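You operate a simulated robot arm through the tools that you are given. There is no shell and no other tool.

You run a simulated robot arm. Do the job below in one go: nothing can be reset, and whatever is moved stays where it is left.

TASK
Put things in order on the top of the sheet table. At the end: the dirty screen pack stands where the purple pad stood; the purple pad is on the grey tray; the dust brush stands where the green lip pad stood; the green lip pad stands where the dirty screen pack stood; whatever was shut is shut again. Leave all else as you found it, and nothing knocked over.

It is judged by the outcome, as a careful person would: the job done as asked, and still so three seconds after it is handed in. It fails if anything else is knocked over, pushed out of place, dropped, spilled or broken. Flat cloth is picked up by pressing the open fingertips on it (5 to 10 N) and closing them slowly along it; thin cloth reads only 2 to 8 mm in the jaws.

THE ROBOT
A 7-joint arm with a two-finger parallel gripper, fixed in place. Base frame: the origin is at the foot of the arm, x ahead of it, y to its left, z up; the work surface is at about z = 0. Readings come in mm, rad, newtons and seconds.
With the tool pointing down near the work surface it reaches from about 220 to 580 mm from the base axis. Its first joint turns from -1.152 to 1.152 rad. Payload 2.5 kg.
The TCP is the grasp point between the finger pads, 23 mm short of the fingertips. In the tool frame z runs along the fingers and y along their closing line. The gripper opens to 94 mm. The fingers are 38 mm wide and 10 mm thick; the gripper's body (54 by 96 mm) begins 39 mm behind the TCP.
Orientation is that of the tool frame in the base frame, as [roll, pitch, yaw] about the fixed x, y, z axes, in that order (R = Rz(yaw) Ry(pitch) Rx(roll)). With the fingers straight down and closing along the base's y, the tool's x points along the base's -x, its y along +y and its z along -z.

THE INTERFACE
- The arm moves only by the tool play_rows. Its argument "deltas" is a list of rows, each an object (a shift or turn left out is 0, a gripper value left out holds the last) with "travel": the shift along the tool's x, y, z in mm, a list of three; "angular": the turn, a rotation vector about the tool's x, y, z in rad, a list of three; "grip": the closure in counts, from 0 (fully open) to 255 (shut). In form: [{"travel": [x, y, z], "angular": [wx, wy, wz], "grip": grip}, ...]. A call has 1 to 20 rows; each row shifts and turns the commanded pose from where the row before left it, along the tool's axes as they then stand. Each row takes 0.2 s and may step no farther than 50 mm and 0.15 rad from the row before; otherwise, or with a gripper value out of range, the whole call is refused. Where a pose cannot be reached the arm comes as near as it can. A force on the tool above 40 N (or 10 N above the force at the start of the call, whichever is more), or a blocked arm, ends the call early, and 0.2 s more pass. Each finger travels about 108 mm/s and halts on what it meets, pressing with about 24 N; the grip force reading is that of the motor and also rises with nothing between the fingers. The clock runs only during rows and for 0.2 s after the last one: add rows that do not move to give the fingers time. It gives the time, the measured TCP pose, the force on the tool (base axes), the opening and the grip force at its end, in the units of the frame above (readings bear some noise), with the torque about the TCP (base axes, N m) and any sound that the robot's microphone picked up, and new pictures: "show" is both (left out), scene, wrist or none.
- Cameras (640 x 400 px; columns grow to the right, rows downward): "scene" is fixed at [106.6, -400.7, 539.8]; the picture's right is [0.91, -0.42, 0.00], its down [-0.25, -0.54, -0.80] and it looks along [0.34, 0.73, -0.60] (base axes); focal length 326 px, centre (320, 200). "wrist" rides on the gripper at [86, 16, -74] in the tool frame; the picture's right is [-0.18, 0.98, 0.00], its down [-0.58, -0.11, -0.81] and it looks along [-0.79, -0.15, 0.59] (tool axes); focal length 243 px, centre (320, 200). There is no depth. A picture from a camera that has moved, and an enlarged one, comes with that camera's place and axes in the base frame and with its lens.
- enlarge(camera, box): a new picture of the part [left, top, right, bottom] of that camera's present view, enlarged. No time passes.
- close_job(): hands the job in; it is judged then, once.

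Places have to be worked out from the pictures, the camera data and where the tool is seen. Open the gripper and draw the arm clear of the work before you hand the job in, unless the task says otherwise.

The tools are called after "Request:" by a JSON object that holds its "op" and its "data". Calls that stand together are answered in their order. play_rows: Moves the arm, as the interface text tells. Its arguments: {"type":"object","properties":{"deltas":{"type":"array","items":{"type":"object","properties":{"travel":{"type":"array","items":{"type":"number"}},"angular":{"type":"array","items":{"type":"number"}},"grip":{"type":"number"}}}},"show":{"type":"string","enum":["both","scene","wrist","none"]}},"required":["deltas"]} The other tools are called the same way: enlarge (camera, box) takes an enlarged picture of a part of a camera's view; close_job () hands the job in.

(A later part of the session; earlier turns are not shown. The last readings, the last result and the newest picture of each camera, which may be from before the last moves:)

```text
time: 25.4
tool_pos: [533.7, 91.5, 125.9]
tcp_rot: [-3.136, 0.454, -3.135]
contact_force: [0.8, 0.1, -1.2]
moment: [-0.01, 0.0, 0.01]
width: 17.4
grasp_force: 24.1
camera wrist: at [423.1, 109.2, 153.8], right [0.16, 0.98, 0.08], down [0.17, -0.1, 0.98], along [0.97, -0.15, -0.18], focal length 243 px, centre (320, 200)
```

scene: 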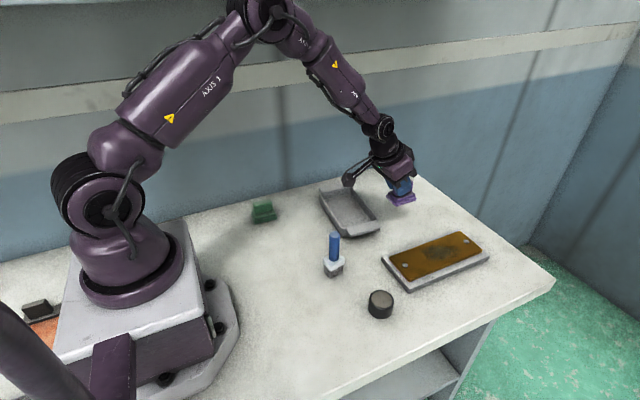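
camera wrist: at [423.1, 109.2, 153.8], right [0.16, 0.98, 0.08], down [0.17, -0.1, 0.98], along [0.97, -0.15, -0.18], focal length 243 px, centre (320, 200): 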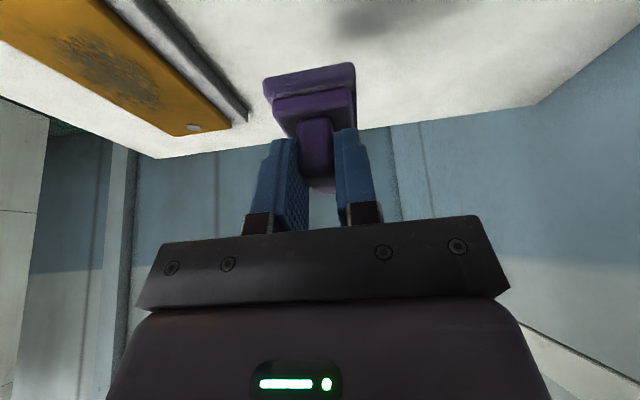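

Joint 1 is free again here. I'll lower the pad gently toward the table, stopping about 1–2 mm above its grasp height.

Request:
{"op": "play_rows", "data": {"deltas": [{"travel": [4.37, 0, 9]}, {"travel": [4.37, 0, 9]}, {"travel": [4.37, 0, 9]}, {"travel": [4.37, 0, 9]}, {"travel": [4.37, 0, 9]}, {"travel": [4.37, 0, 9]}, {"travel": [4.37, 0, 9]}, {"travel": [0.87, 0, 1.8]}, {"travel": [0, 0, 0]}]}}

```text
time: 27.4
tool_pos: [533.8, 92.6, 51.8]
tcp_rot: [-3.137, 0.454, -3.136]
contact_force: [0.4, 0.8, -0.3]
moment: [0.0, 0.03, -0.01]
width: 17.4
grasp_force: 23.8
camera wrist: at [423.1, 110.2, 81.0], right [0.16, 0.98, 0.08], down [0.17, -0.1, 0.98], along [0.97, -0.15, -0.18], focal length 243 px, centre (320, 200)
```

scene: 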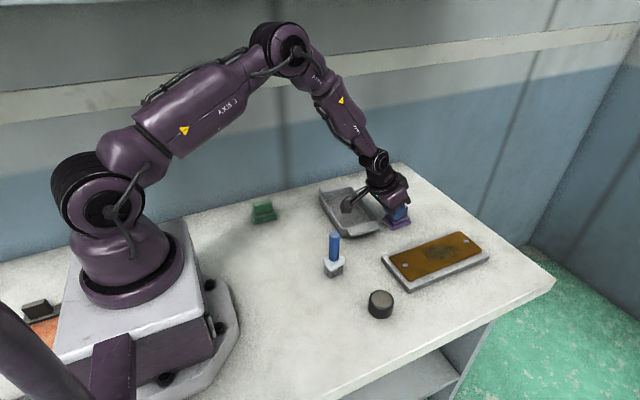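
wrist: 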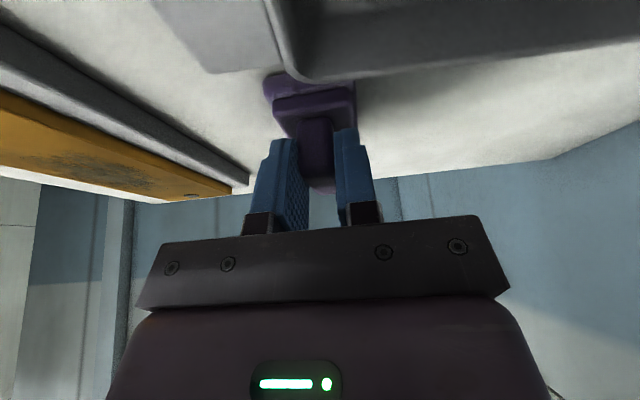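

The pad has just touched the table (the weight reading dropped). I'll open the fingers gradually, then back off along the tool axis.

Request:
{"op": "play_rows", "data": {"deltas": [{"grip": 200}, {"grip": 170}, {"grip": 100}, {"grip": 0}, {"grip": 0}, {"travel": [0, 0, -15]}, {"travel": [0, 0, -20]}, {"travel": [0, 0, -25]}, {"travel": [0, 0, -25]}, {"travel": [0, 0, 0]}]}}

```text
time: 29.6
tool_pos: [497.0, 94.8, 128.7]
tcp_rot: [-3.136, 0.453, -3.137]
contact_force: [0.4, -0.3, -0.4]
moment: [-0.01, 0.0, 0.03]
width: 93.9
grasp_force: 0.0
camera wrist: at [386.7, 111.2, 156.7], right [0.16, 0.98, 0.08], down [0.17, -0.1, 0.98], along [0.97, -0.15, -0.18], focal length 243 px, centre (320, 200)
```

scene: 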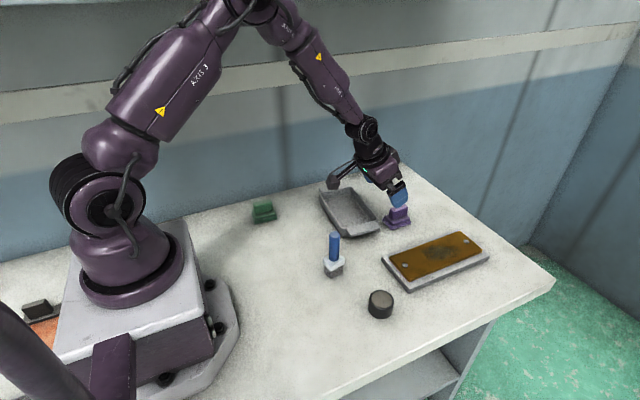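
wrist: 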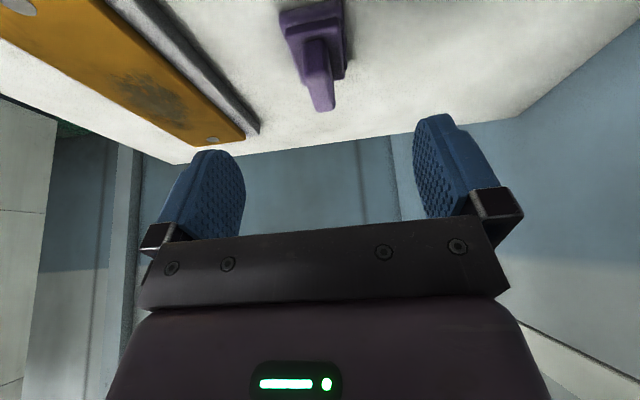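

The pad stands safely on the table near (549, 92). With the gripper empty, I'll move back and turn the wrist camera to the left to find what blocks the arm.

Request:
{"op": "play_rows", "data": {"deltas": [{"travel": [3.9, -13.75, -18.9]}, {"travel": [3.9, -13.75, -18.9]}, {"travel": [3.9, -13.75, -18.9]}, {"travel": [3.9, -13.75, -18.9]}, {"angular": [-0.0656, 0, -0.1345]}, {"angular": [-0.0656, 0, -0.1345]}, {"angular": [-0.0656, 0, -0.1345]}, {"angular": [-0.0656, 0, -0.1345]}, {"angular": [-0.0656, 0, -0.1345]}, {"angular": [-0.0656, 0, -0.1345]}, {"angular": [-0.0656, 0, -0.1345]}, {"travel": [0, 0, 0]}]}}

```text
time: 32.2
tool_pos: [450.2, 38.3, 190.5]
tcp_rot: [-3.138, 0.451, -2.086]
contact_force: [-0.2, 0.1, -0.8]
moment: [-0.01, 0.0, -0.03]
width: 93.9
grasp_force: 0.0
camera wrist: at [380.4, -49.6, 218.9], right [-0.77, 0.63, 0.08], down [0.18, 0.1, 0.98], along [0.61, 0.77, -0.19], focal length 243 px, centre (320, 200)
```

scene: 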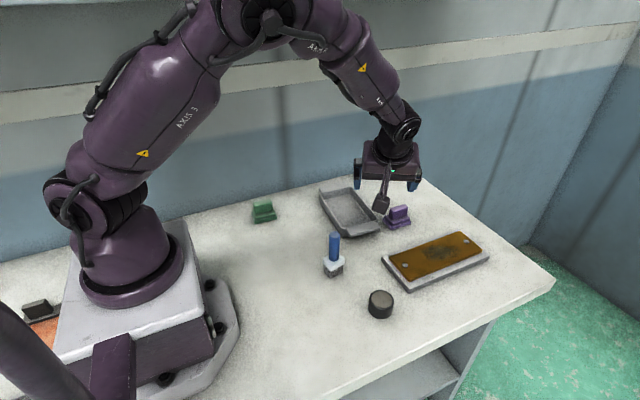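
wrist: 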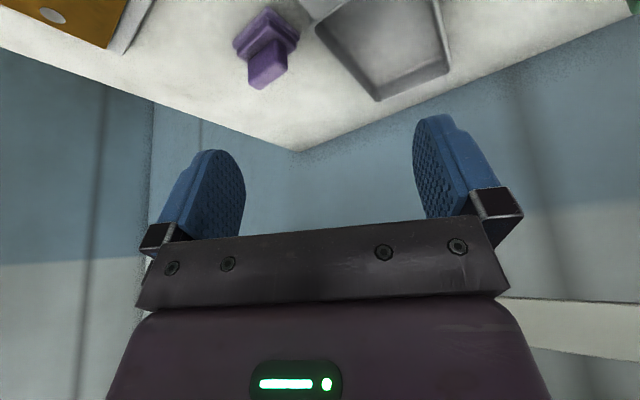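

The camera now looks left-ahead. I'll tilt it up and turn further left to see above and beside the arm.

Request:
{"op": "play_rows", "data": {"deltas": [{"angular": [-0.0656, 0, -0.1345]}, {"angular": [-0.0656, 0, -0.1345]}, {"angular": [-0.0656, 0, -0.1345]}, {"angular": [0, -0.15, 0]}, {"angular": [0, -0.15, 0]}, {"angular": [0, -0.15, 0]}, {"angular": [0, -0.15, 0]}, {"travel": [0, 0, 0]}]}}

```text
time: 34.0
tool_pos: [449.0, 38.2, 191.8]
tcp_rot: [-3.139, 1.051, -1.638]
contact_force: [0.1, 0.5, 0.5]
moment: [0.01, 0.01, 0.02]
width: 93.9
grasp_force: 0.0
camera wrist: at [425.4, -67.7, 152.8], right [-0.97, 0.16, 0.16], down [0.08, -0.42, 0.91], along [0.21, 0.89, 0.39], focal length 243 px, centre (320, 200)
```

scene: 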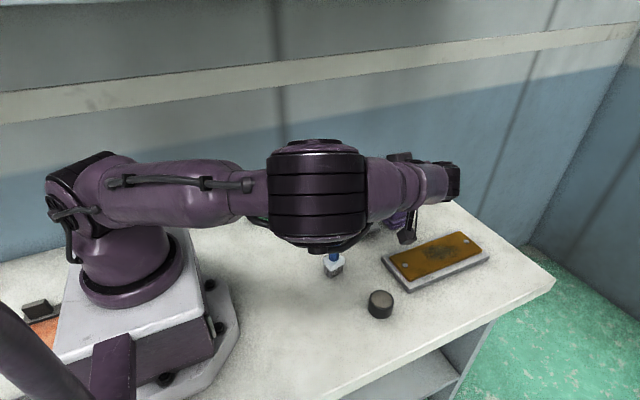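
wrist: 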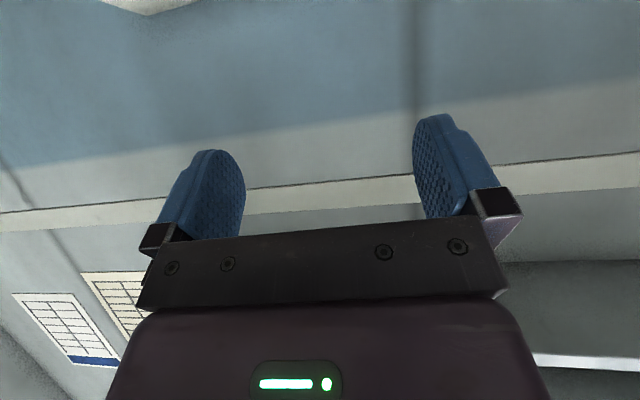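

The wrist view shows an overhead shelf, with its underside at about z≈490 and its front edge at y≈150–160. The elbow was hitting it. With the tool yawed about +90°, the elbow swings right and stays low, which should clear the shelf. I'll test a vertical tool at this yaw.

Request:
{"op": "play_rows", "data": {"deltas": [{"angular": [0, 0.15, 0]}, {"angular": [0, 0.15, 0]}, {"angular": [0, 0.15, 0]}, {"angular": [0, 0.15, 0]}, {"angular": [0, 0.15, 0]}, {"angular": [0, 0.15, 0]}, {"angular": [0, 0.15, 0]}, {"angular": [0, 0, -0.067]}, {"travel": [0, 0, 0]}]}}

```text
time: 36.0
tool_pos: [448.3, 39.4, 190.5]
tcp_rot: [-3.141, -0.002, -1.573]
contact_force: [-0.1, -0.1, 0.5]
moment: [-0.03, -0.01, -0.01]
width: 93.9
grasp_force: 0.0
camera wrist: at [432.0, -47.3, 264.4], right [-0.98, 0.19, 0.0], down [0.11, 0.58, 0.81], along [0.15, 0.79, -0.59], focal length 243 px, centre (320, 200)
```

scene: 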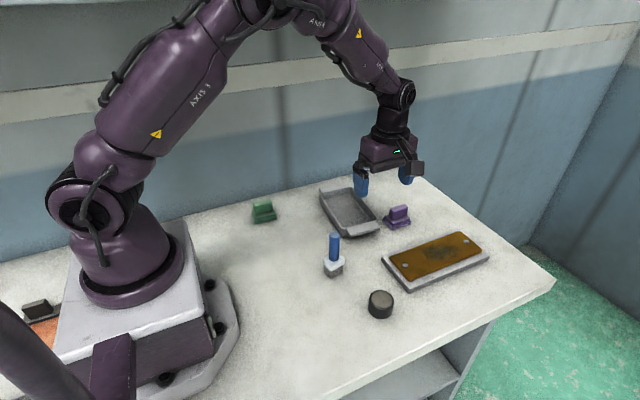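
wrist: 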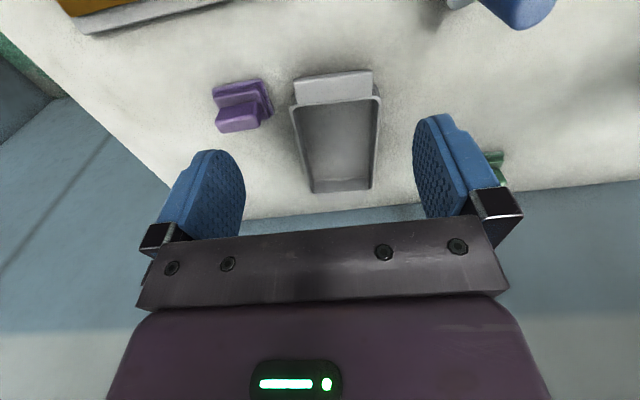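

With yaw +90° and the tool vertical, the elbow swings about 30° right, well clear of the shelf. I'll use this posture for the left side. Next I'll pin down the purple pad and tray from this view.

Request:
{"op": "enlarge", "data": {"camera": "wrist", "box": [190, 60, 318, 140]}}

Request:
{"op": "enlarge", "data": {"camera": "wrist", "box": [260, 50, 420, 210]}}

Request:
{"op": "enlarge", "data": {"camera": "scene", "box": [368, 190, 432, 230]}}

```text
5.00 times, centred on (254, 100) of wrist
camera zoom: at [432.0, -47.3, 264.4], right [-0.98, 0.19, 0.0], down [0.11, 0.58, 0.81], along [0.15, 0.79, -0.59], focal length 1213 px, centre (650, 700)
```

zoom: 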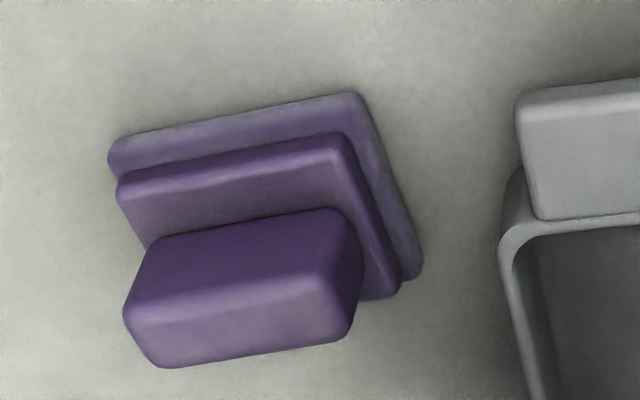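

```text
2.50 times, centred on (340, 130) of wrist
camera zoom: at [432.0, -47.3, 264.4], right [-0.98, 0.19, 0.0], down [0.11, 0.58, 0.81], along [0.15, 0.79, -0.59], focal length 606 px, centre (270, 375)
```

zoom: 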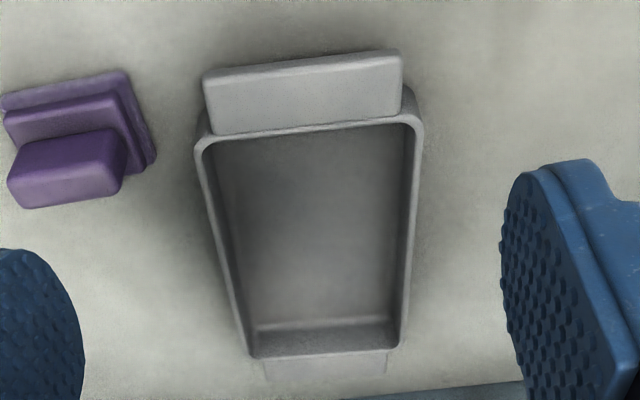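

```text
10.00 times, centred on (400, 210) of scene
camera zoom: at [106.6, -400.7, 539.8], right [0.91, -0.42, 0.0], down [-0.25, -0.54, -0.8], along [0.34, 0.73, -0.6], focal length 3264 px, centre (-480, 100)
```

zoom: 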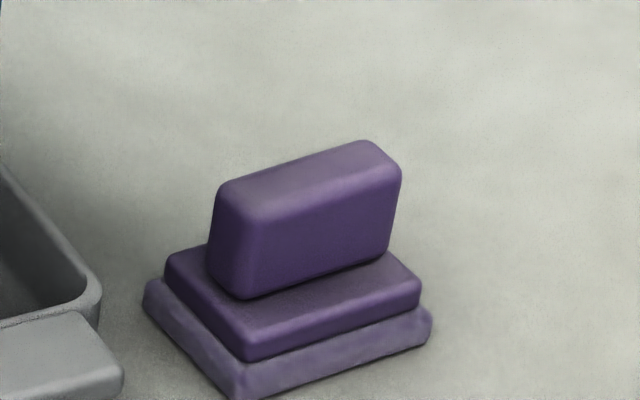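

The fin centre is at about (548, 94), about 44 mm long in x. The tray centre is about (449, 178), with the tray turned slightly. I'll move above the purple pad with the fingers closing along x.

Request:
{"op": "play_rows", "data": {"deltas": [{"travel": [-10.9, -19.9, 16]}, {"travel": [-10.9, -19.9, 16]}, {"travel": [-10.9, -19.9, 16]}, {"travel": [-10.9, -19.9, 16]}, {"travel": [-11, -20.1, 16]}, {"travel": [0, 0, 0]}]}}

```text
time: 37.4
tool_pos: [550.1, 95.2, 113.6]
tcp_rot: [3.141, -0.003, -1.573]
contact_force: [0.2, -0.7, -0.2]
moment: [0.01, 0.0, 0.01]
width: 94.2
grasp_force: 0.1
camera wrist: at [534.2, 9.2, 186.7], right [-0.98, 0.19, 0.0], down [0.11, 0.58, 0.81], along [0.15, 0.79, -0.59], focal length 243 px, centre (320, 200)
```

scene: 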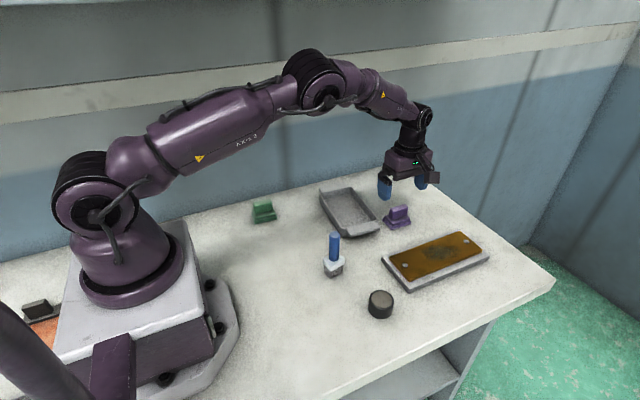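
wrist: 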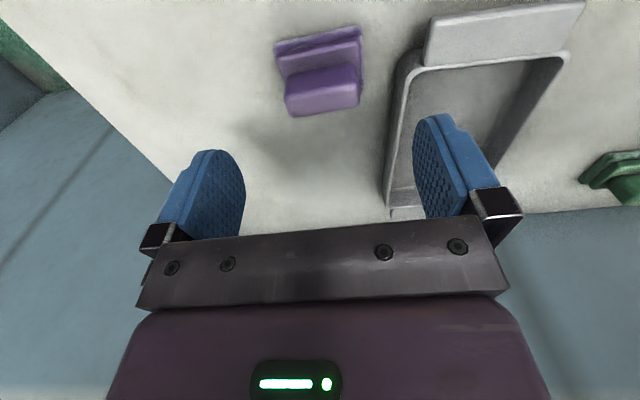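

To keep the left finger clear of the tray corner, I'll first close to about 62 mm, then lower around the fin ends.

Request:
{"op": "play_rows", "data": {"deltas": [{"grip": 85}, {"grip": 85, "travel": [0.8, 1.5, 5]}, {"travel": [0, 0, 15]}, {"travel": [0, 0, 15]}, {"travel": [0, 0, 12]}, {"travel": [0, 0, 0]}]}}

```text
time: 38.8
tool_pos: [547.2, 91.9, 64.1]
tcp_rot: [-3.141, 0.0, -1.574]
contact_force: [-0.2, 0.3, -0.5]
moment: [0.0, 0.0, 0.02]
width: 62.6
grasp_force: 0.1
camera wrist: at [529.9, 6.3, 138.1], right [-0.98, 0.19, 0.0], down [0.11, 0.58, 0.81], along [0.15, 0.79, -0.59], focal length 243 px, centre (320, 200)
```

scene: 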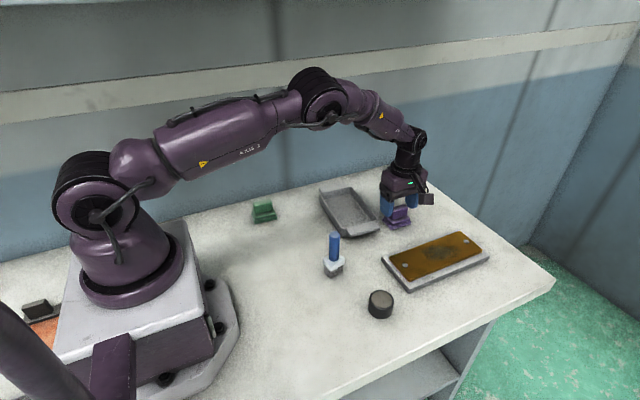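
wrist: 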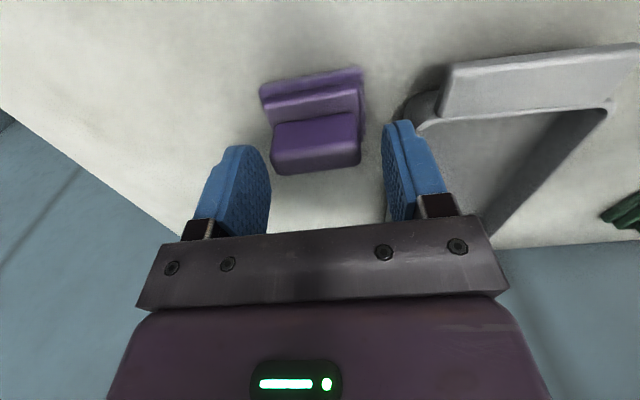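

The fin sits between the fingers, centred within about 2 mm. I'll go down the last 18 mm and close.

Request:
{"op": "play_rows", "data": {"deltas": [{"travel": [0, -1, 9]}, {"travel": [0, 0, 9]}, {"travel": [0, 0, 0]}, {"grip": 110}, {"grip": 130}, {"grip": 150}, {"grip": 200}, {"grip": 255}, {"grip": 255}]}}

```text
time: 40.8
tool_pos: [548.9, 91.4, 46.0]
tcp_rot: [3.141, 0.001, -1.575]
contact_force: [0.9, 1.1, -0.1]
moment: [-0.01, 0.01, 0.01]
width: 47.4
grasp_force: 23.9
camera wrist: at [532.4, 5.6, 121.0], right [-0.98, 0.19, 0.0], down [0.11, 0.58, 0.81], along [0.15, 0.79, -0.59], focal length 243 px, centre (320, 200)
```

scene: 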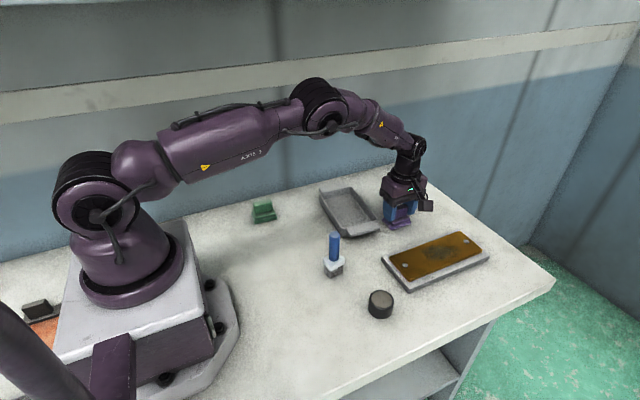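
wrist: 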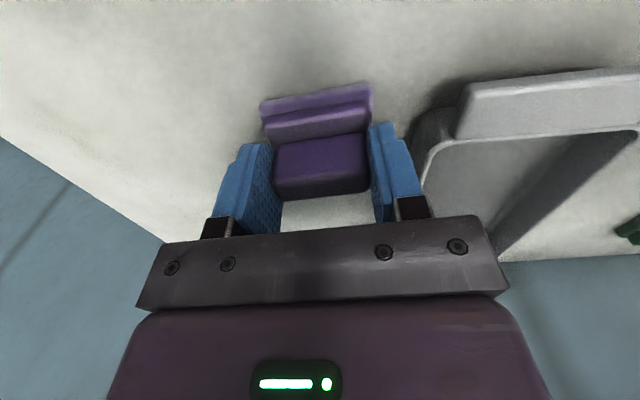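

Gripped at 47.4 mm across the fin's length. I'll lift slowly and check the hold.

Request:
{"op": "play_rows", "data": {"deltas": [{"travel": [0, 0, -2]}, {"travel": [0, 0, -4]}, {"travel": [0, 0, -8]}, {"travel": [0, 0, -10]}, {"travel": [0, 0, -10]}, {"travel": [0, 0, -6]}, {"travel": [0, 0, 0]}]}}

```text
time: 42.4
tool_pos: [547.7, 91.7, 87.6]
tcp_rot: [-3.141, 0.0, -1.574]
contact_force: [-0.2, 0.4, 0.1]
moment: [0.01, 0.01, -0.01]
width: 47.4
grasp_force: 24.2
camera wrist: at [532.1, 5.6, 160.6], right [-0.98, 0.19, 0.0], down [0.11, 0.58, 0.81], along [0.15, 0.79, -0.59], focal length 243 px, centre (320, 200)
```

scene: 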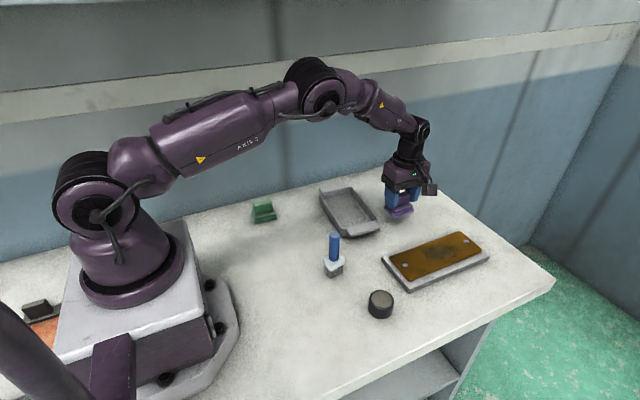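
wrist: 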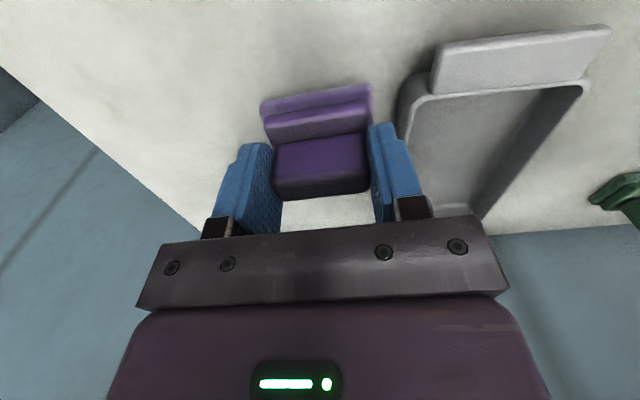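

The pad is held. I'll carry it low toward the tray centre, checking halfway for any sign of contact with the shelf.

Request:
{"op": "play_rows", "data": {"deltas": [{"travel": [-4.3, 5, 0]}, {"travel": [-8.6, 9.9, 0]}, {"travel": [-8.6, 9.9, 0]}, {"travel": [-8.6, 9.9, 0]}, {"travel": [-8.6, 9.9, 0]}, {"travel": [-8.6, 9.9, 0]}, {"travel": [0, 0, 0]}]}}

```text
time: 44.0
tool_pos: [494.3, 140.5, 85.7]
tcp_rot: [-3.139, 0.0, -1.576]
contact_force: [-0.1, 0.8, -1.0]
moment: [0.03, -0.03, 0.02]
width: 47.4
grasp_force: 23.8
camera wrist: at [478.1, 54.4, 159.2], right [-0.98, 0.19, 0.0], down [0.11, 0.58, 0.81], along [0.15, 0.79, -0.59], focal length 243 px, centre (320, 200)
```

scene: 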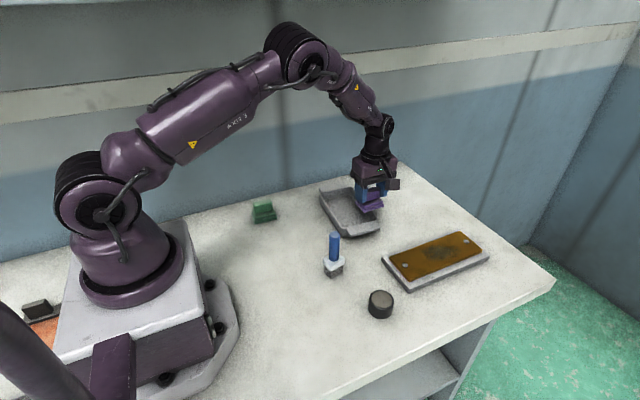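
wrist: 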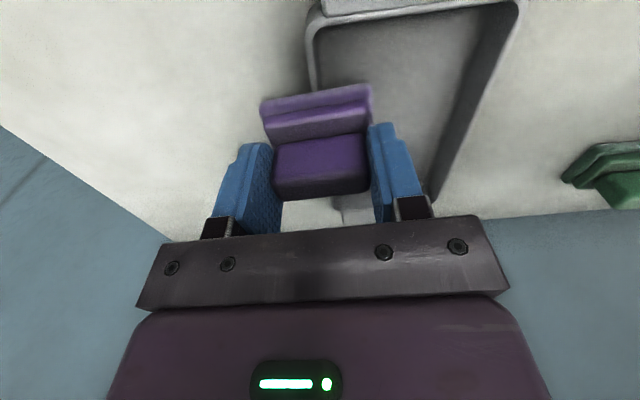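

No blockage, and the pad is now over the tray's edge. I'll continue to the tray centre.

Request:
{"op": "play_rows", "data": {"deltas": [{"travel": [-6, 9, 0]}, {"travel": [-6, 9, 0]}, {"travel": [-6, 9, 0]}, {"travel": [-6, 9, 0]}, {"travel": [-5.5, 9, 0]}, {"travel": [0, 0, 0]}]}}

```text
time: 45.4
tool_pos: [451.3, 167.6, 86.1]
tcp_rot: [-3.141, 0.0, -1.575]
contact_force: [0.1, 0.3, 0.2]
moment: [0.0, -0.04, 0.0]
width: 47.4
grasp_force: 24.5
camera wrist: at [433.8, 82.5, 160.4], right [-0.98, 0.19, 0.0], down [0.11, 0.58, 0.81], along [0.15, 0.79, -0.59], focal length 243 px, centre (320, 200)
```

scene: 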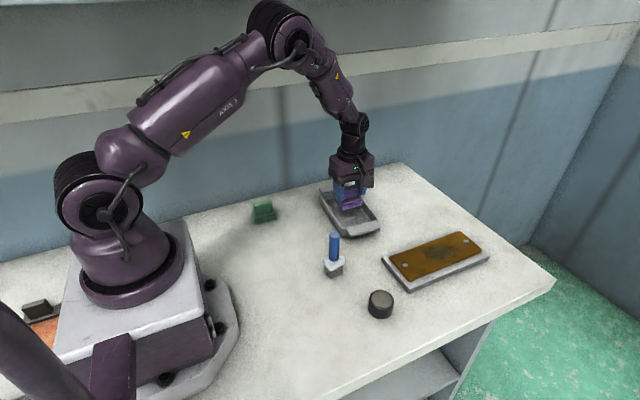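
wrist: 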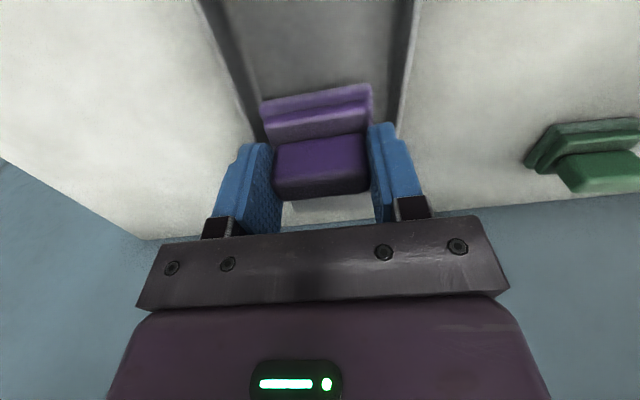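

The pad is over the middle of the tray. I'll lower it slowly, watching the force for contact with the tray floor.

Request:
{"op": "play_rows", "data": {"deltas": [{"travel": [0, 0, 8]}, {"travel": [0, 0, 8]}, {"travel": [0, 0, 8]}, {"travel": [0, 0, 6]}, {"travel": [0, 0, 2]}, {"travel": [0, 0, 0]}]}}

```text
time: 46.8
tool_pos: [449.2, 168.3, 53.5]
tcp_rot: [-3.141, 0.0, -1.576]
contact_force: [-0.4, -0.6, -1.1]
moment: [0.0, -0.01, -0.01]
width: 47.4
grasp_force: 23.8
camera wrist: at [433.1, 83.4, 127.4], right [-0.98, 0.19, 0.0], down [0.11, 0.58, 0.81], along [0.15, 0.79, -0.59], focal length 243 px, centre (320, 200)
```

scene: 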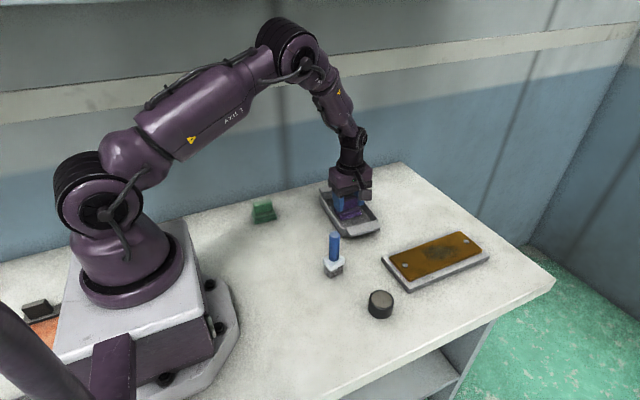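
wrist: 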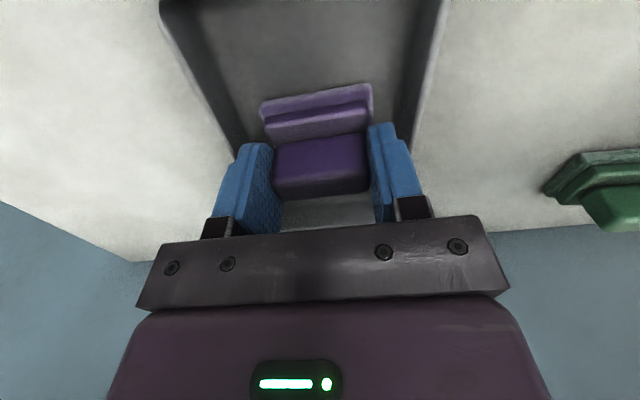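

Still hanging free. I'll lower 1 mm per row and watch the force.

Request:
{"op": "play_rows", "data": {"deltas": [{"travel": [0, 0, 1]}, {"travel": [0, 0, 1]}, {"travel": [0, 0, 0]}], "show": "wrist"}}

Request:
{"op": "play_rows", "data": {"deltas": [{"travel": [0, 0, 1]}, {"travel": [0, 0, 0]}], "show": "none"}}

```text
time: 47.6
tool_pos: [448.6, 167.6, 51.2]
tcp_rot: [-3.14, 0.001, -1.574]
contact_force: [-0.6, 0.4, -1.0]
moment: [0.0, 0.03, 0.0]
width: 47.3
grasp_force: 23.6
camera wrist: at [432.9, 81.7, 126.0], right [-0.98, 0.19, 0.0], down [0.11, 0.58, 0.81], along [0.15, 0.79, -0.59], focal length 243 px, centre (320, 200)
```

wrist: 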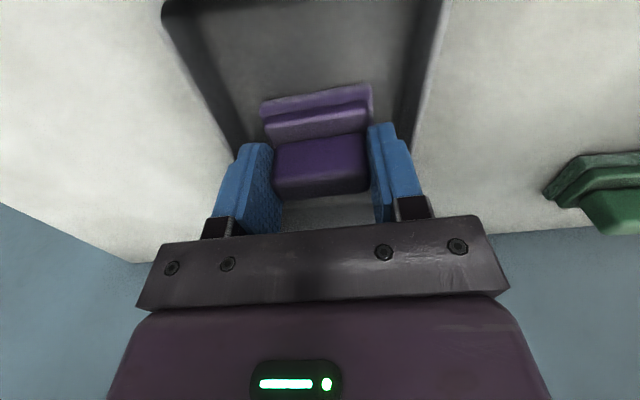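

```text
time: 48.2
tool_pos: [450.8, 168.4, 50.2]
tcp_rot: [-3.141, 0.0, -1.574]
contact_force: [-0.2, -0.4, 1.2]
moment: [-0.03, 0.05, 0.03]
width: 47.2
grasp_force: 23.7
```

The force turned positive, so the pad is touching the tray floor. I'll press 0.5 mm more, open only to about 57 mm to stay inside the tray walls, then rise.

Request:
{"op": "play_rows", "data": {"deltas": [{"travel": [0, 0, 0.5]}, {"grip": 120}, {"grip": 105}, {"grip": 100}, {"travel": [0, 0, -6]}, {"travel": [0, 0, -12]}, {"travel": [0, 0, -12]}, {"travel": [0, 0, 0]}]}}

```text
time: 50.0
tool_pos: [449.3, 167.8, 81.0]
tcp_rot: [3.141, 0.0, -1.573]
contact_force: [-0.3, -0.2, -0.3]
moment: [0.01, 0.01, -0.01]
width: 57.1
grasp_force: 0.1
camera wrist: at [432.5, 82.3, 155.0], right [-0.98, 0.19, 0.0], down [0.11, 0.58, 0.81], along [0.15, 0.79, -0.59], focal length 243 px, centre (320, 200)
```

scene: 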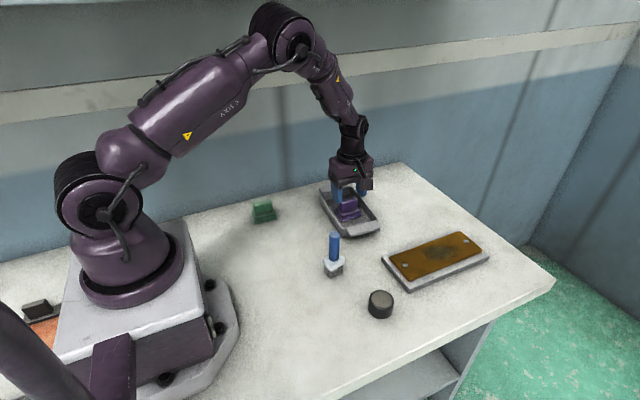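
wrist: 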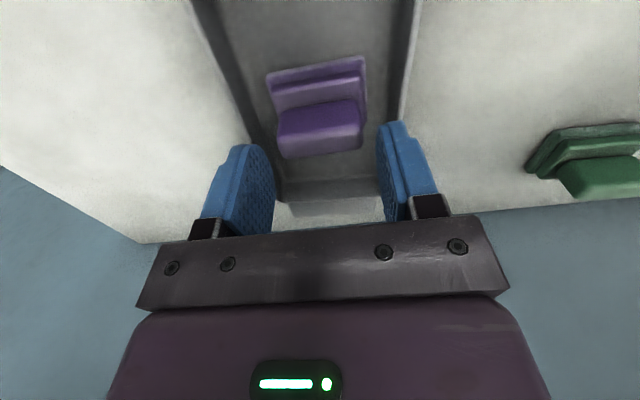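

The purple pad stands in the tray. Next is the screen pack. I'll rise a little, swing right while staying low and clear of the brush, then turn the yaw back to zero above it.

Request:
{"op": "play_rows", "data": {"deltas": [{"travel": [0, 0, -25]}, {"travel": [34.5, 7.3, -6]}, {"travel": [34.5, 7.3, -6]}, {"travel": [34.5, 7.3, -6]}, {"travel": [34.5, 7.3, -6]}, {"travel": [34.3, 5, -5], "grip": 0}, {"travel": [34.3, 5, -5]}, {"travel": [34.3, 5, -5]}, {"travel": [34.3, 5, -5]}, {"angular": [0, 0, 0.15]}, {"angular": [0, 0, 0.15]}, {"angular": [0, 0, 0.15]}, {"angular": [0, 0, 0.15]}, {"angular": [0, 0, 0.15]}, {"angular": [0, 0, 0.15]}, {"angular": [0, 0, 0.15]}, {"angular": [0, 0, 0.15]}, {"angular": [0, 0, 0.15]}, {"angular": [0, 0, 0.15]}, {"angular": [0, 0, 0.068]}]}}

```text
time: 54.2
tool_pos: [398.5, -105.1, 149.9]
tcp_rot: [-3.141, -0.001, 3.138]
contact_force: [0.0, 0.4, -0.9]
moment: [0.02, -0.04, 0.01]
width: 94.1
grasp_force: 0.1
camera wrist: at [312.7, -89.3, 223.8], right [0.19, 0.98, 0.0], down [0.58, -0.11, 0.81], along [0.79, -0.15, -0.59], focal length 243 px, centre (320, 200)
```

scene: 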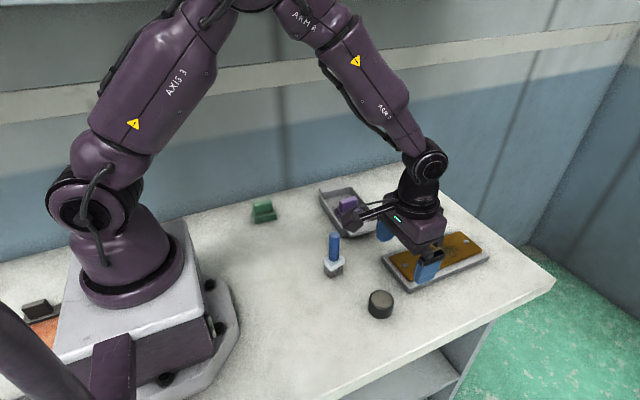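
wrist: 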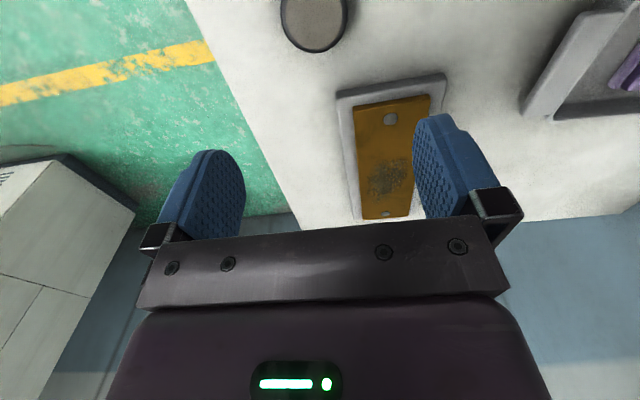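

The screen pack is at the very top of the wrist picture. I'll back up 70 mm in x to view it fully.

Request:
{"op": "play_rows", "data": {"deltas": [{"travel": [35, 0, 0]}, {"travel": [35, 0, 0]}, {"travel": [0, 0, 0]}], "show": "wrist"}}

Request:
{"op": "enlarge", "data": {"camera": "wrist", "box": [250, 40, 410, 140]}}

Request:
{"op": "enlarge", "data": {"camera": "scene", "box": [348, 280, 412, 320]}}

Request:
{"op": "enlarge", "data": {"camera": "scene", "box": [310, 180, 390, 240]}}

```text
time: 55.0
tool_pos: [329.2, -106.7, 148.8]
tcp_rot: [-3.141, -0.001, -3.141]
contact_force: [-1.2, 0.2, 0.1]
moment: [0.02, 0.03, 0.01]
width: 93.9
grasp_force: 0.0
camera wrist: at [242.7, -89.7, 223.6], right [0.18, 0.98, 0.0], down [0.58, -0.11, 0.81], along [0.79, -0.15, -0.59], focal length 243 px, centre (320, 200)
```

wrist: 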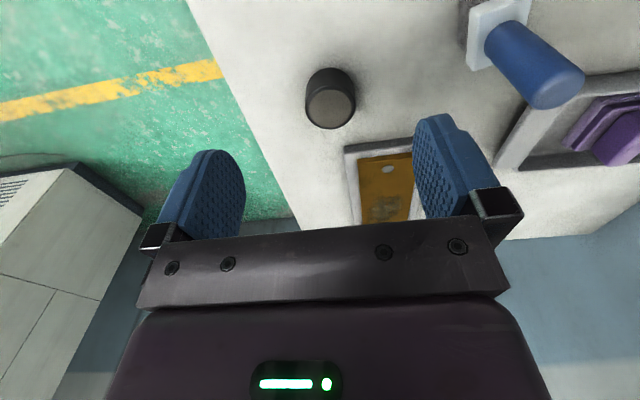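

```text
4.00 times, centred on (330, 90) of wrist
camera zoom: at [242.7, -89.7, 223.6], right [0.18, 0.98, 0.0], down [0.58, -0.11, 0.81], along [0.79, -0.15, -0.59], focal length 970 px, centre (280, 640)
```

zoom: 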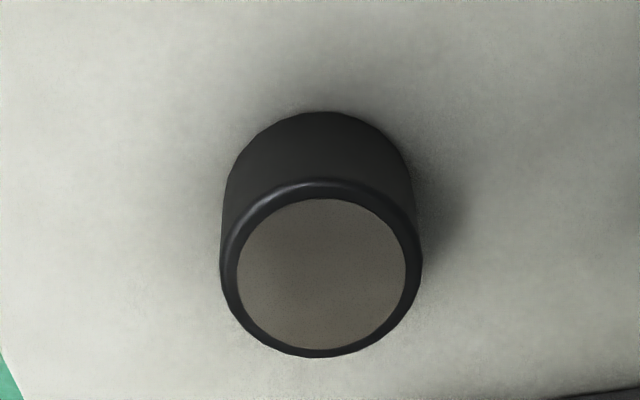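

```text
10.00 times, centred on (380, 300) of scene
camera zoom: at [106.5, -400.7, 539.8], right [0.91, -0.42, 0.0], down [-0.25, -0.54, -0.8], along [0.34, 0.73, -0.6], focal length 3264 px, centre (-280, -800)
```

zoom: 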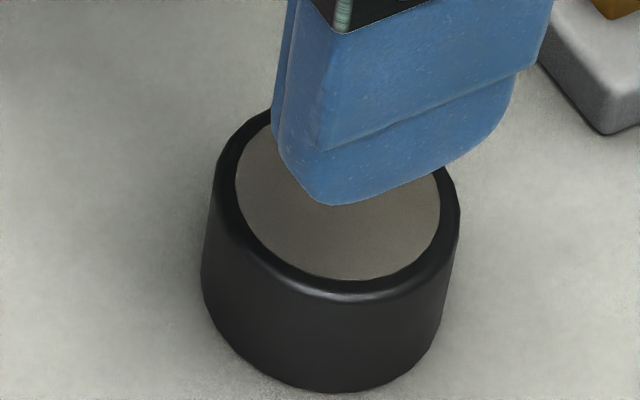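

```text
6.67 times, centred on (350, 210) of scene
camera zoom: at [106.5, -400.7, 539.8], right [0.91, -0.42, 0.0], down [-0.25, -0.54, -0.8], along [0.34, 0.73, -0.6], focal length 2176 px, centre (120, 133)
```

zoom: 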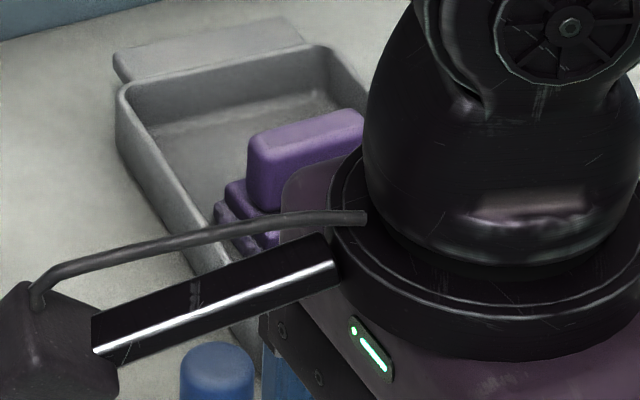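

The screen pack measures about 45 mm across, 29 mm high, centred at (368.5, -104). Its destination (640, 101) needs a forward tilt, so I'll grasp it at a 0.55 rad tilt. I'll tilt and come to the pre-grasp point.

Request:
{"op": "play_rows", "data": {"deltas": [{"angular": [0, -0.15, 0]}, {"angular": [0, -0.15, 0]}, {"angular": [0, -0.15, 0]}, {"angular": [0, -0.1, 0]}, {"travel": [15.2, 1.2, 18.6]}, {"travel": [15.2, 1.2, 18.6]}, {"travel": [0, 0, 0]}]}}

```text
time: 56.6
tool_pos: [322.9, -102.6, 101.3]
tcp_rot: [-3.14, 0.551, -3.141]
contact_force: [-0.3, -0.2, 0.3]
moment: [-0.02, 0.0, 0.03]
width: 93.8
grasp_force: 0.0
camera wrist: at [210.2, -86.8, 119.0], right [0.16, 0.98, 0.1], down [0.07, -0.11, 0.99], along [0.98, -0.15, -0.09], focal length 243 px, centre (320, 200)
```

scene: 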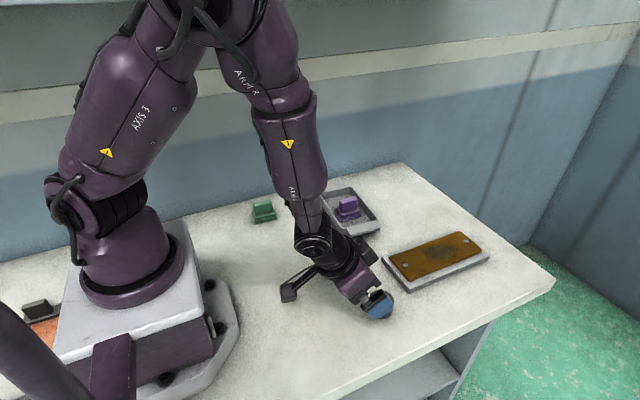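
wrist: 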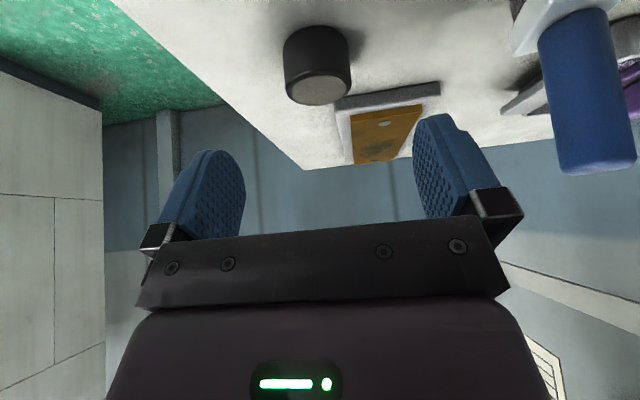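

The pack lies straight ahead along the tool axis (y≈-104.5). I'll advance along the axis with open fingers, a bit short first.

Request:
{"op": "play_rows", "data": {"deltas": [{"travel": [0, 0, 16]}, {"travel": [0, 0, 16]}, {"travel": [0, 0, 16]}, {"travel": [0, 0, 14]}, {"travel": [0, 0, 10]}, {"travel": [0, 0, 0]}]}}

```text
time: 58.0
tool_pos: [361.2, -104.5, 40.4]
tcp_rot: [3.141, 0.55, 3.141]
contact_force: [-0.2, -0.2, 0.2]
moment: [0.01, 0.02, -0.03]
width: 94.0
grasp_force: 0.0
camera wrist: at [248.6, -87.1, 58.3], right [0.16, 0.98, 0.1], down [0.07, -0.11, 0.99], along [0.98, -0.15, -0.09], focal length 243 px, centre (320, 200)
```

scene: 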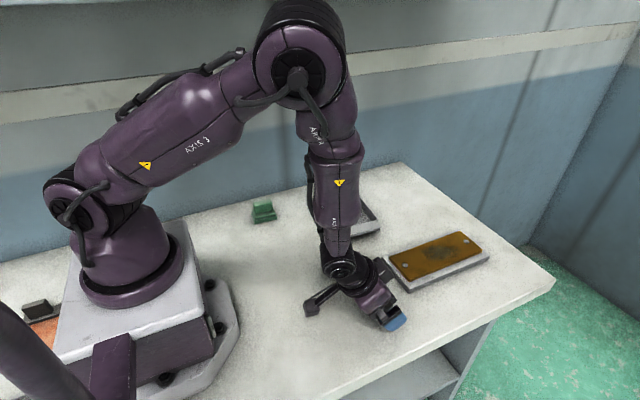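
wrist: 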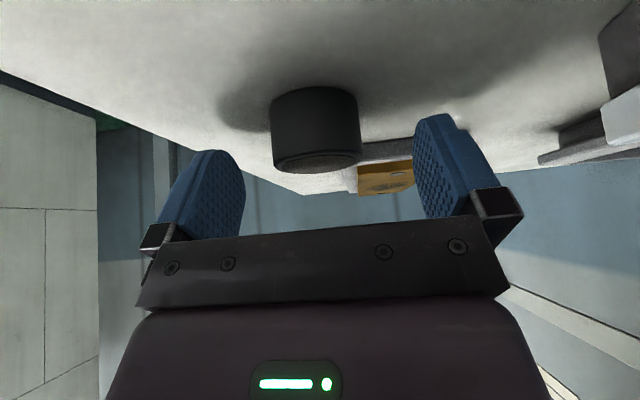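

Well centred. I'll advance the last 8 mm and close gently on the rim.

Request:
{"op": "play_rows", "data": {"deltas": [{"travel": [0, 0, 4]}, {"travel": [0, 0, 4]}, {"travel": [0, 0, 0], "grip": 90}, {"grip": 120}, {"grip": 140}, {"grip": 180}, {"grip": 255}, {"grip": 255}]}}

```text
time: 59.8
tool_pos: [365.1, -104.4, 33.8]
tcp_rot: [3.14, 0.55, -3.14]
contact_force: [0.3, -0.1, 0.3]
moment: [-0.02, -0.03, -0.03]
width: 43.8
grasp_force: 23.9
camera wrist: at [252.2, -86.9, 51.3], right [0.16, 0.98, 0.1], down [0.07, -0.11, 0.99], along [0.98, -0.15, -0.09], focal length 243 px, centre (320, 200)
```

scene: 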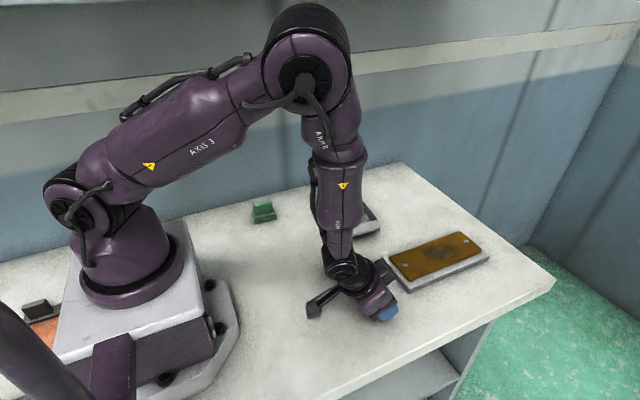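
wrist: 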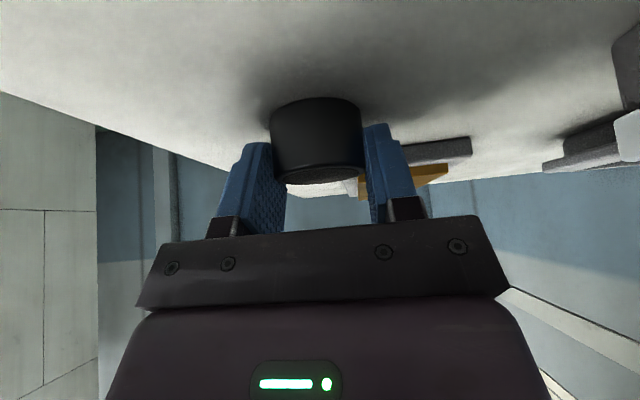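

Held at 43.8 mm. I'll lift slowly and check.

Request:
{"op": "play_rows", "data": {"deltas": [{"travel": [-1, 0, -1.7]}, {"travel": [-2.1, 0, -3.4]}, {"travel": [-3.1, 0, -5.1]}, {"travel": [-4.2, 0, -6.8]}, {"travel": [-4.2, 0, -6.8]}, {"travel": [0, 0, 0]}]}}

```text
time: 61.2
tool_pos: [366.2, -105.6, 60.4]
tcp_rot: [-3.141, 0.55, 3.141]
contact_force: [0.8, 0.1, -0.9]
moment: [0.01, 0.01, 0.02]
width: 43.8
grasp_force: 23.5
camera wrist: at [252.6, -88.2, 78.3], right [0.16, 0.98, 0.1], down [0.07, -0.11, 0.99], along [0.98, -0.15, -0.09], focal length 243 px, centre (320, 200)
```

scene: 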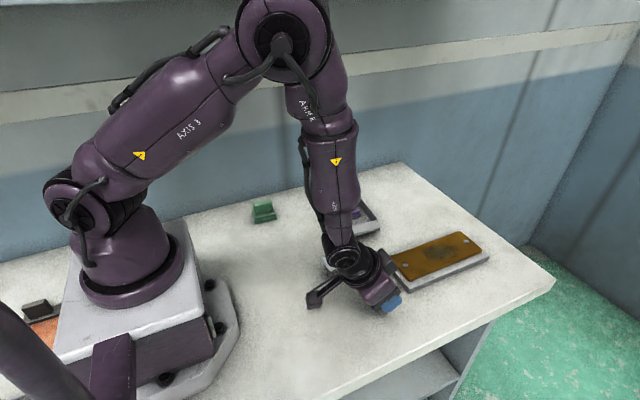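
wrist: 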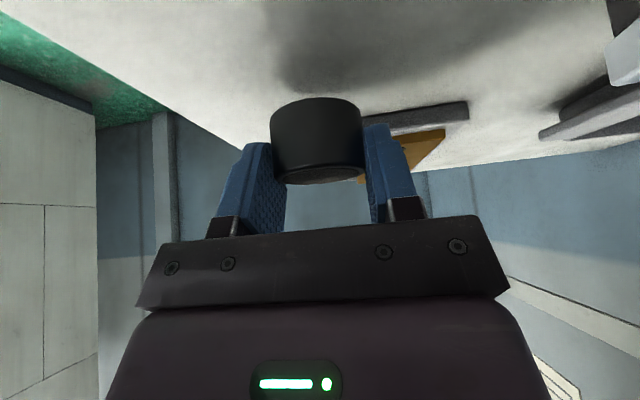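

Held firmly. I'll go up and forward along y≈-105 first, so the camera boom stays clear of the brush, and then across to the purple pad's old spot.

Request:
{"op": "play_rows", "data": {"deltas": [{"travel": [-6.5, 0, -10.7]}, {"travel": [-6.5, 0, -10.7]}, {"travel": [-9, 0, 3.7]}, {"travel": [-18.05, 0, 7.4]}, {"travel": [-18.05, 0, 7.4]}, {"travel": [-18.05, 0, 7.4]}, {"travel": [-18.05, 0, 7.4]}, {"travel": [-18.05, 0, 7.4]}, {"travel": [-18.05, 0, 7.4]}, {"travel": [-18.05, 0, 7.4]}, {"travel": [-9, 0, 3.7]}, {"travel": [0, 0, 0]}]}}

```text
time: 63.8
tool_pos: [520.0, -106.6, 113.0]
tcp_rot: [-3.14, 0.549, 3.142]
contact_force: [0.0, -0.4, -0.2]
moment: [0.0, -0.02, -0.03]
width: 44.0
grasp_force: 24.0
camera wrist: at [407.4, -88.7, 128.5], right [0.16, 0.98, 0.1], down [0.07, -0.11, 0.99], along [0.98, -0.15, -0.09], focal length 243 px, centre (320, 200)
```

scene: 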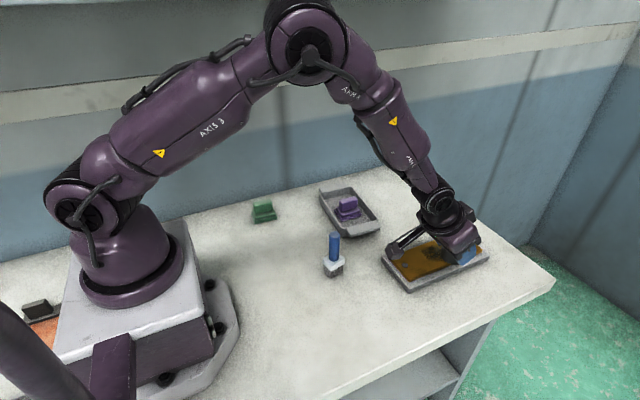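
wrist: 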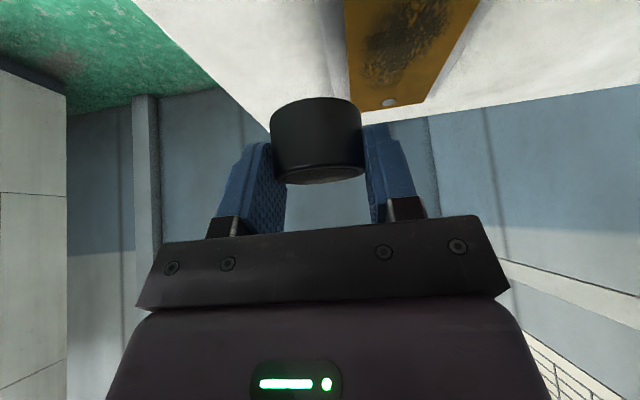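

Tracking is good and the pack is secure. Now I'll go across to above the destination.

Request:
{"op": "play_rows", "data": {"deltas": [{"travel": [-3.8, 8.6, 2.6]}, {"travel": [-7.6, 17.25, 5.15]}, {"travel": [-7.6, 17.25, 5.15]}, {"travel": [-7.6, 17.25, 5.15]}, {"travel": [-7.6, 17.25, 5.15]}, {"travel": [-7.6, 17.25, 5.15]}, {"travel": [-7.6, 17.25, 5.15]}, {"travel": [-7.6, 17.25, 5.15]}, {"travel": [-7.6, 17.25, 5.15]}, {"travel": [-7.6, 17.25, 5.15]}, {"travel": [-7.6, 17.25, 5.15]}, {"travel": [-7.6, 17.25, 5.15]}, {"travel": [-3.8, 8.6, 2.6]}, {"travel": [0, 0, 0]}]}}

```text
time: 66.8
tool_pos: [628.8, 101.4, 104.5]
tcp_rot: [-3.14, 0.55, 3.14]
contact_force: [-0.4, -0.1, -1.4]
moment: [-0.01, 0.02, -0.02]
width: 43.9
grasp_force: 24.2
camera wrist: at [516.3, 119.3, 122.1], right [0.16, 0.98, 0.1], down [0.07, -0.11, 0.99], along [0.98, -0.15, -0.09], focal length 243 px, centre (320, 200)
```

scene: 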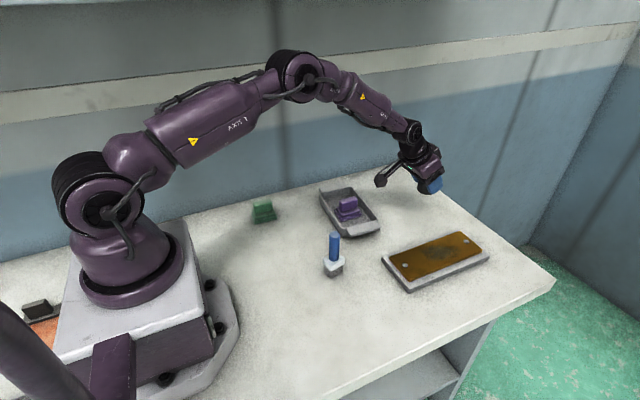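
wrist: 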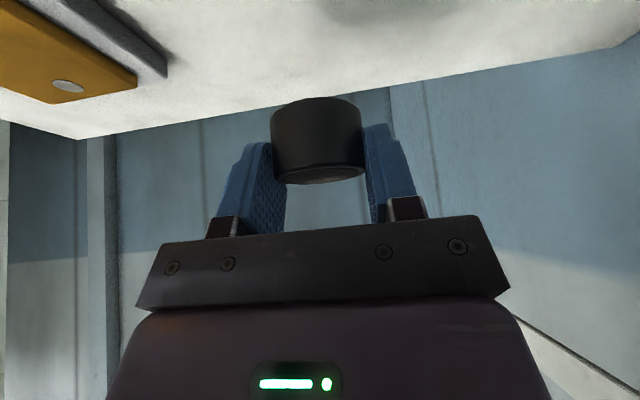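

Above the spot. I'll lower in steps to just above the grasp height and then check.

Request:
{"op": "play_rows", "data": {"deltas": [{"travel": [3.75, 0, 8]}, {"travel": [3.75, 0, 8]}, {"travel": [3.75, 0, 8]}, {"travel": [3.75, 0, 8]}, {"travel": [3.75, 0, 8]}, {"travel": [3.75, 0, 8]}, {"travel": [3.75, 0, 8]}, {"travel": [2, 0, 4.2]}, {"travel": [0, 0, 0]}]}}

```text
time: 68.8
tool_pos: [635.1, 102.1, 41.4]
tcp_rot: [-3.141, 0.549, -3.141]
contact_force: [0.2, 0.6, 0.1]
moment: [0.01, -0.01, 0.0]
width: 43.6
grasp_force: 24.0
camera wrist: at [522.6, 119.3, 57.8], right [0.16, 0.98, 0.1], down [0.07, -0.11, 0.99], along [0.98, -0.15, -0.09], focal length 243 px, centre (320, 200)
```

scene: 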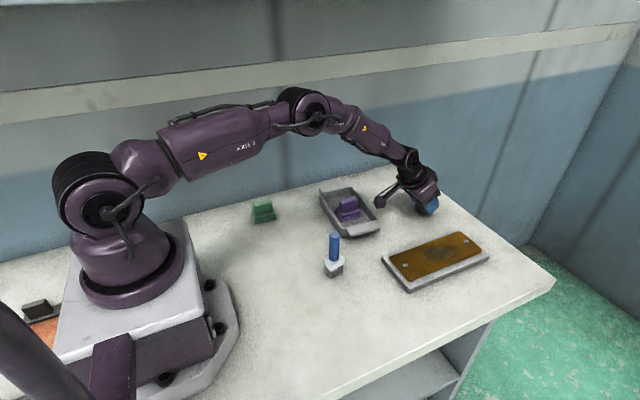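
wrist: 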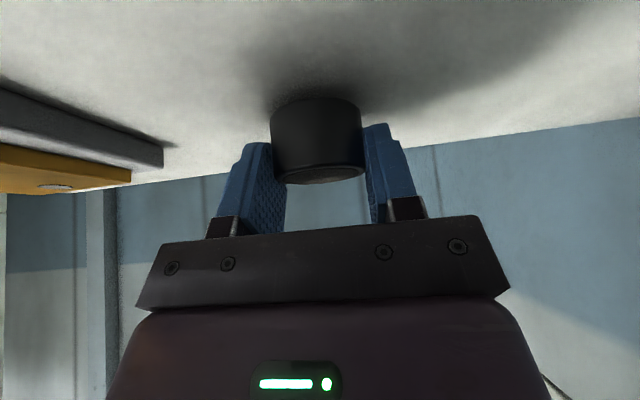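

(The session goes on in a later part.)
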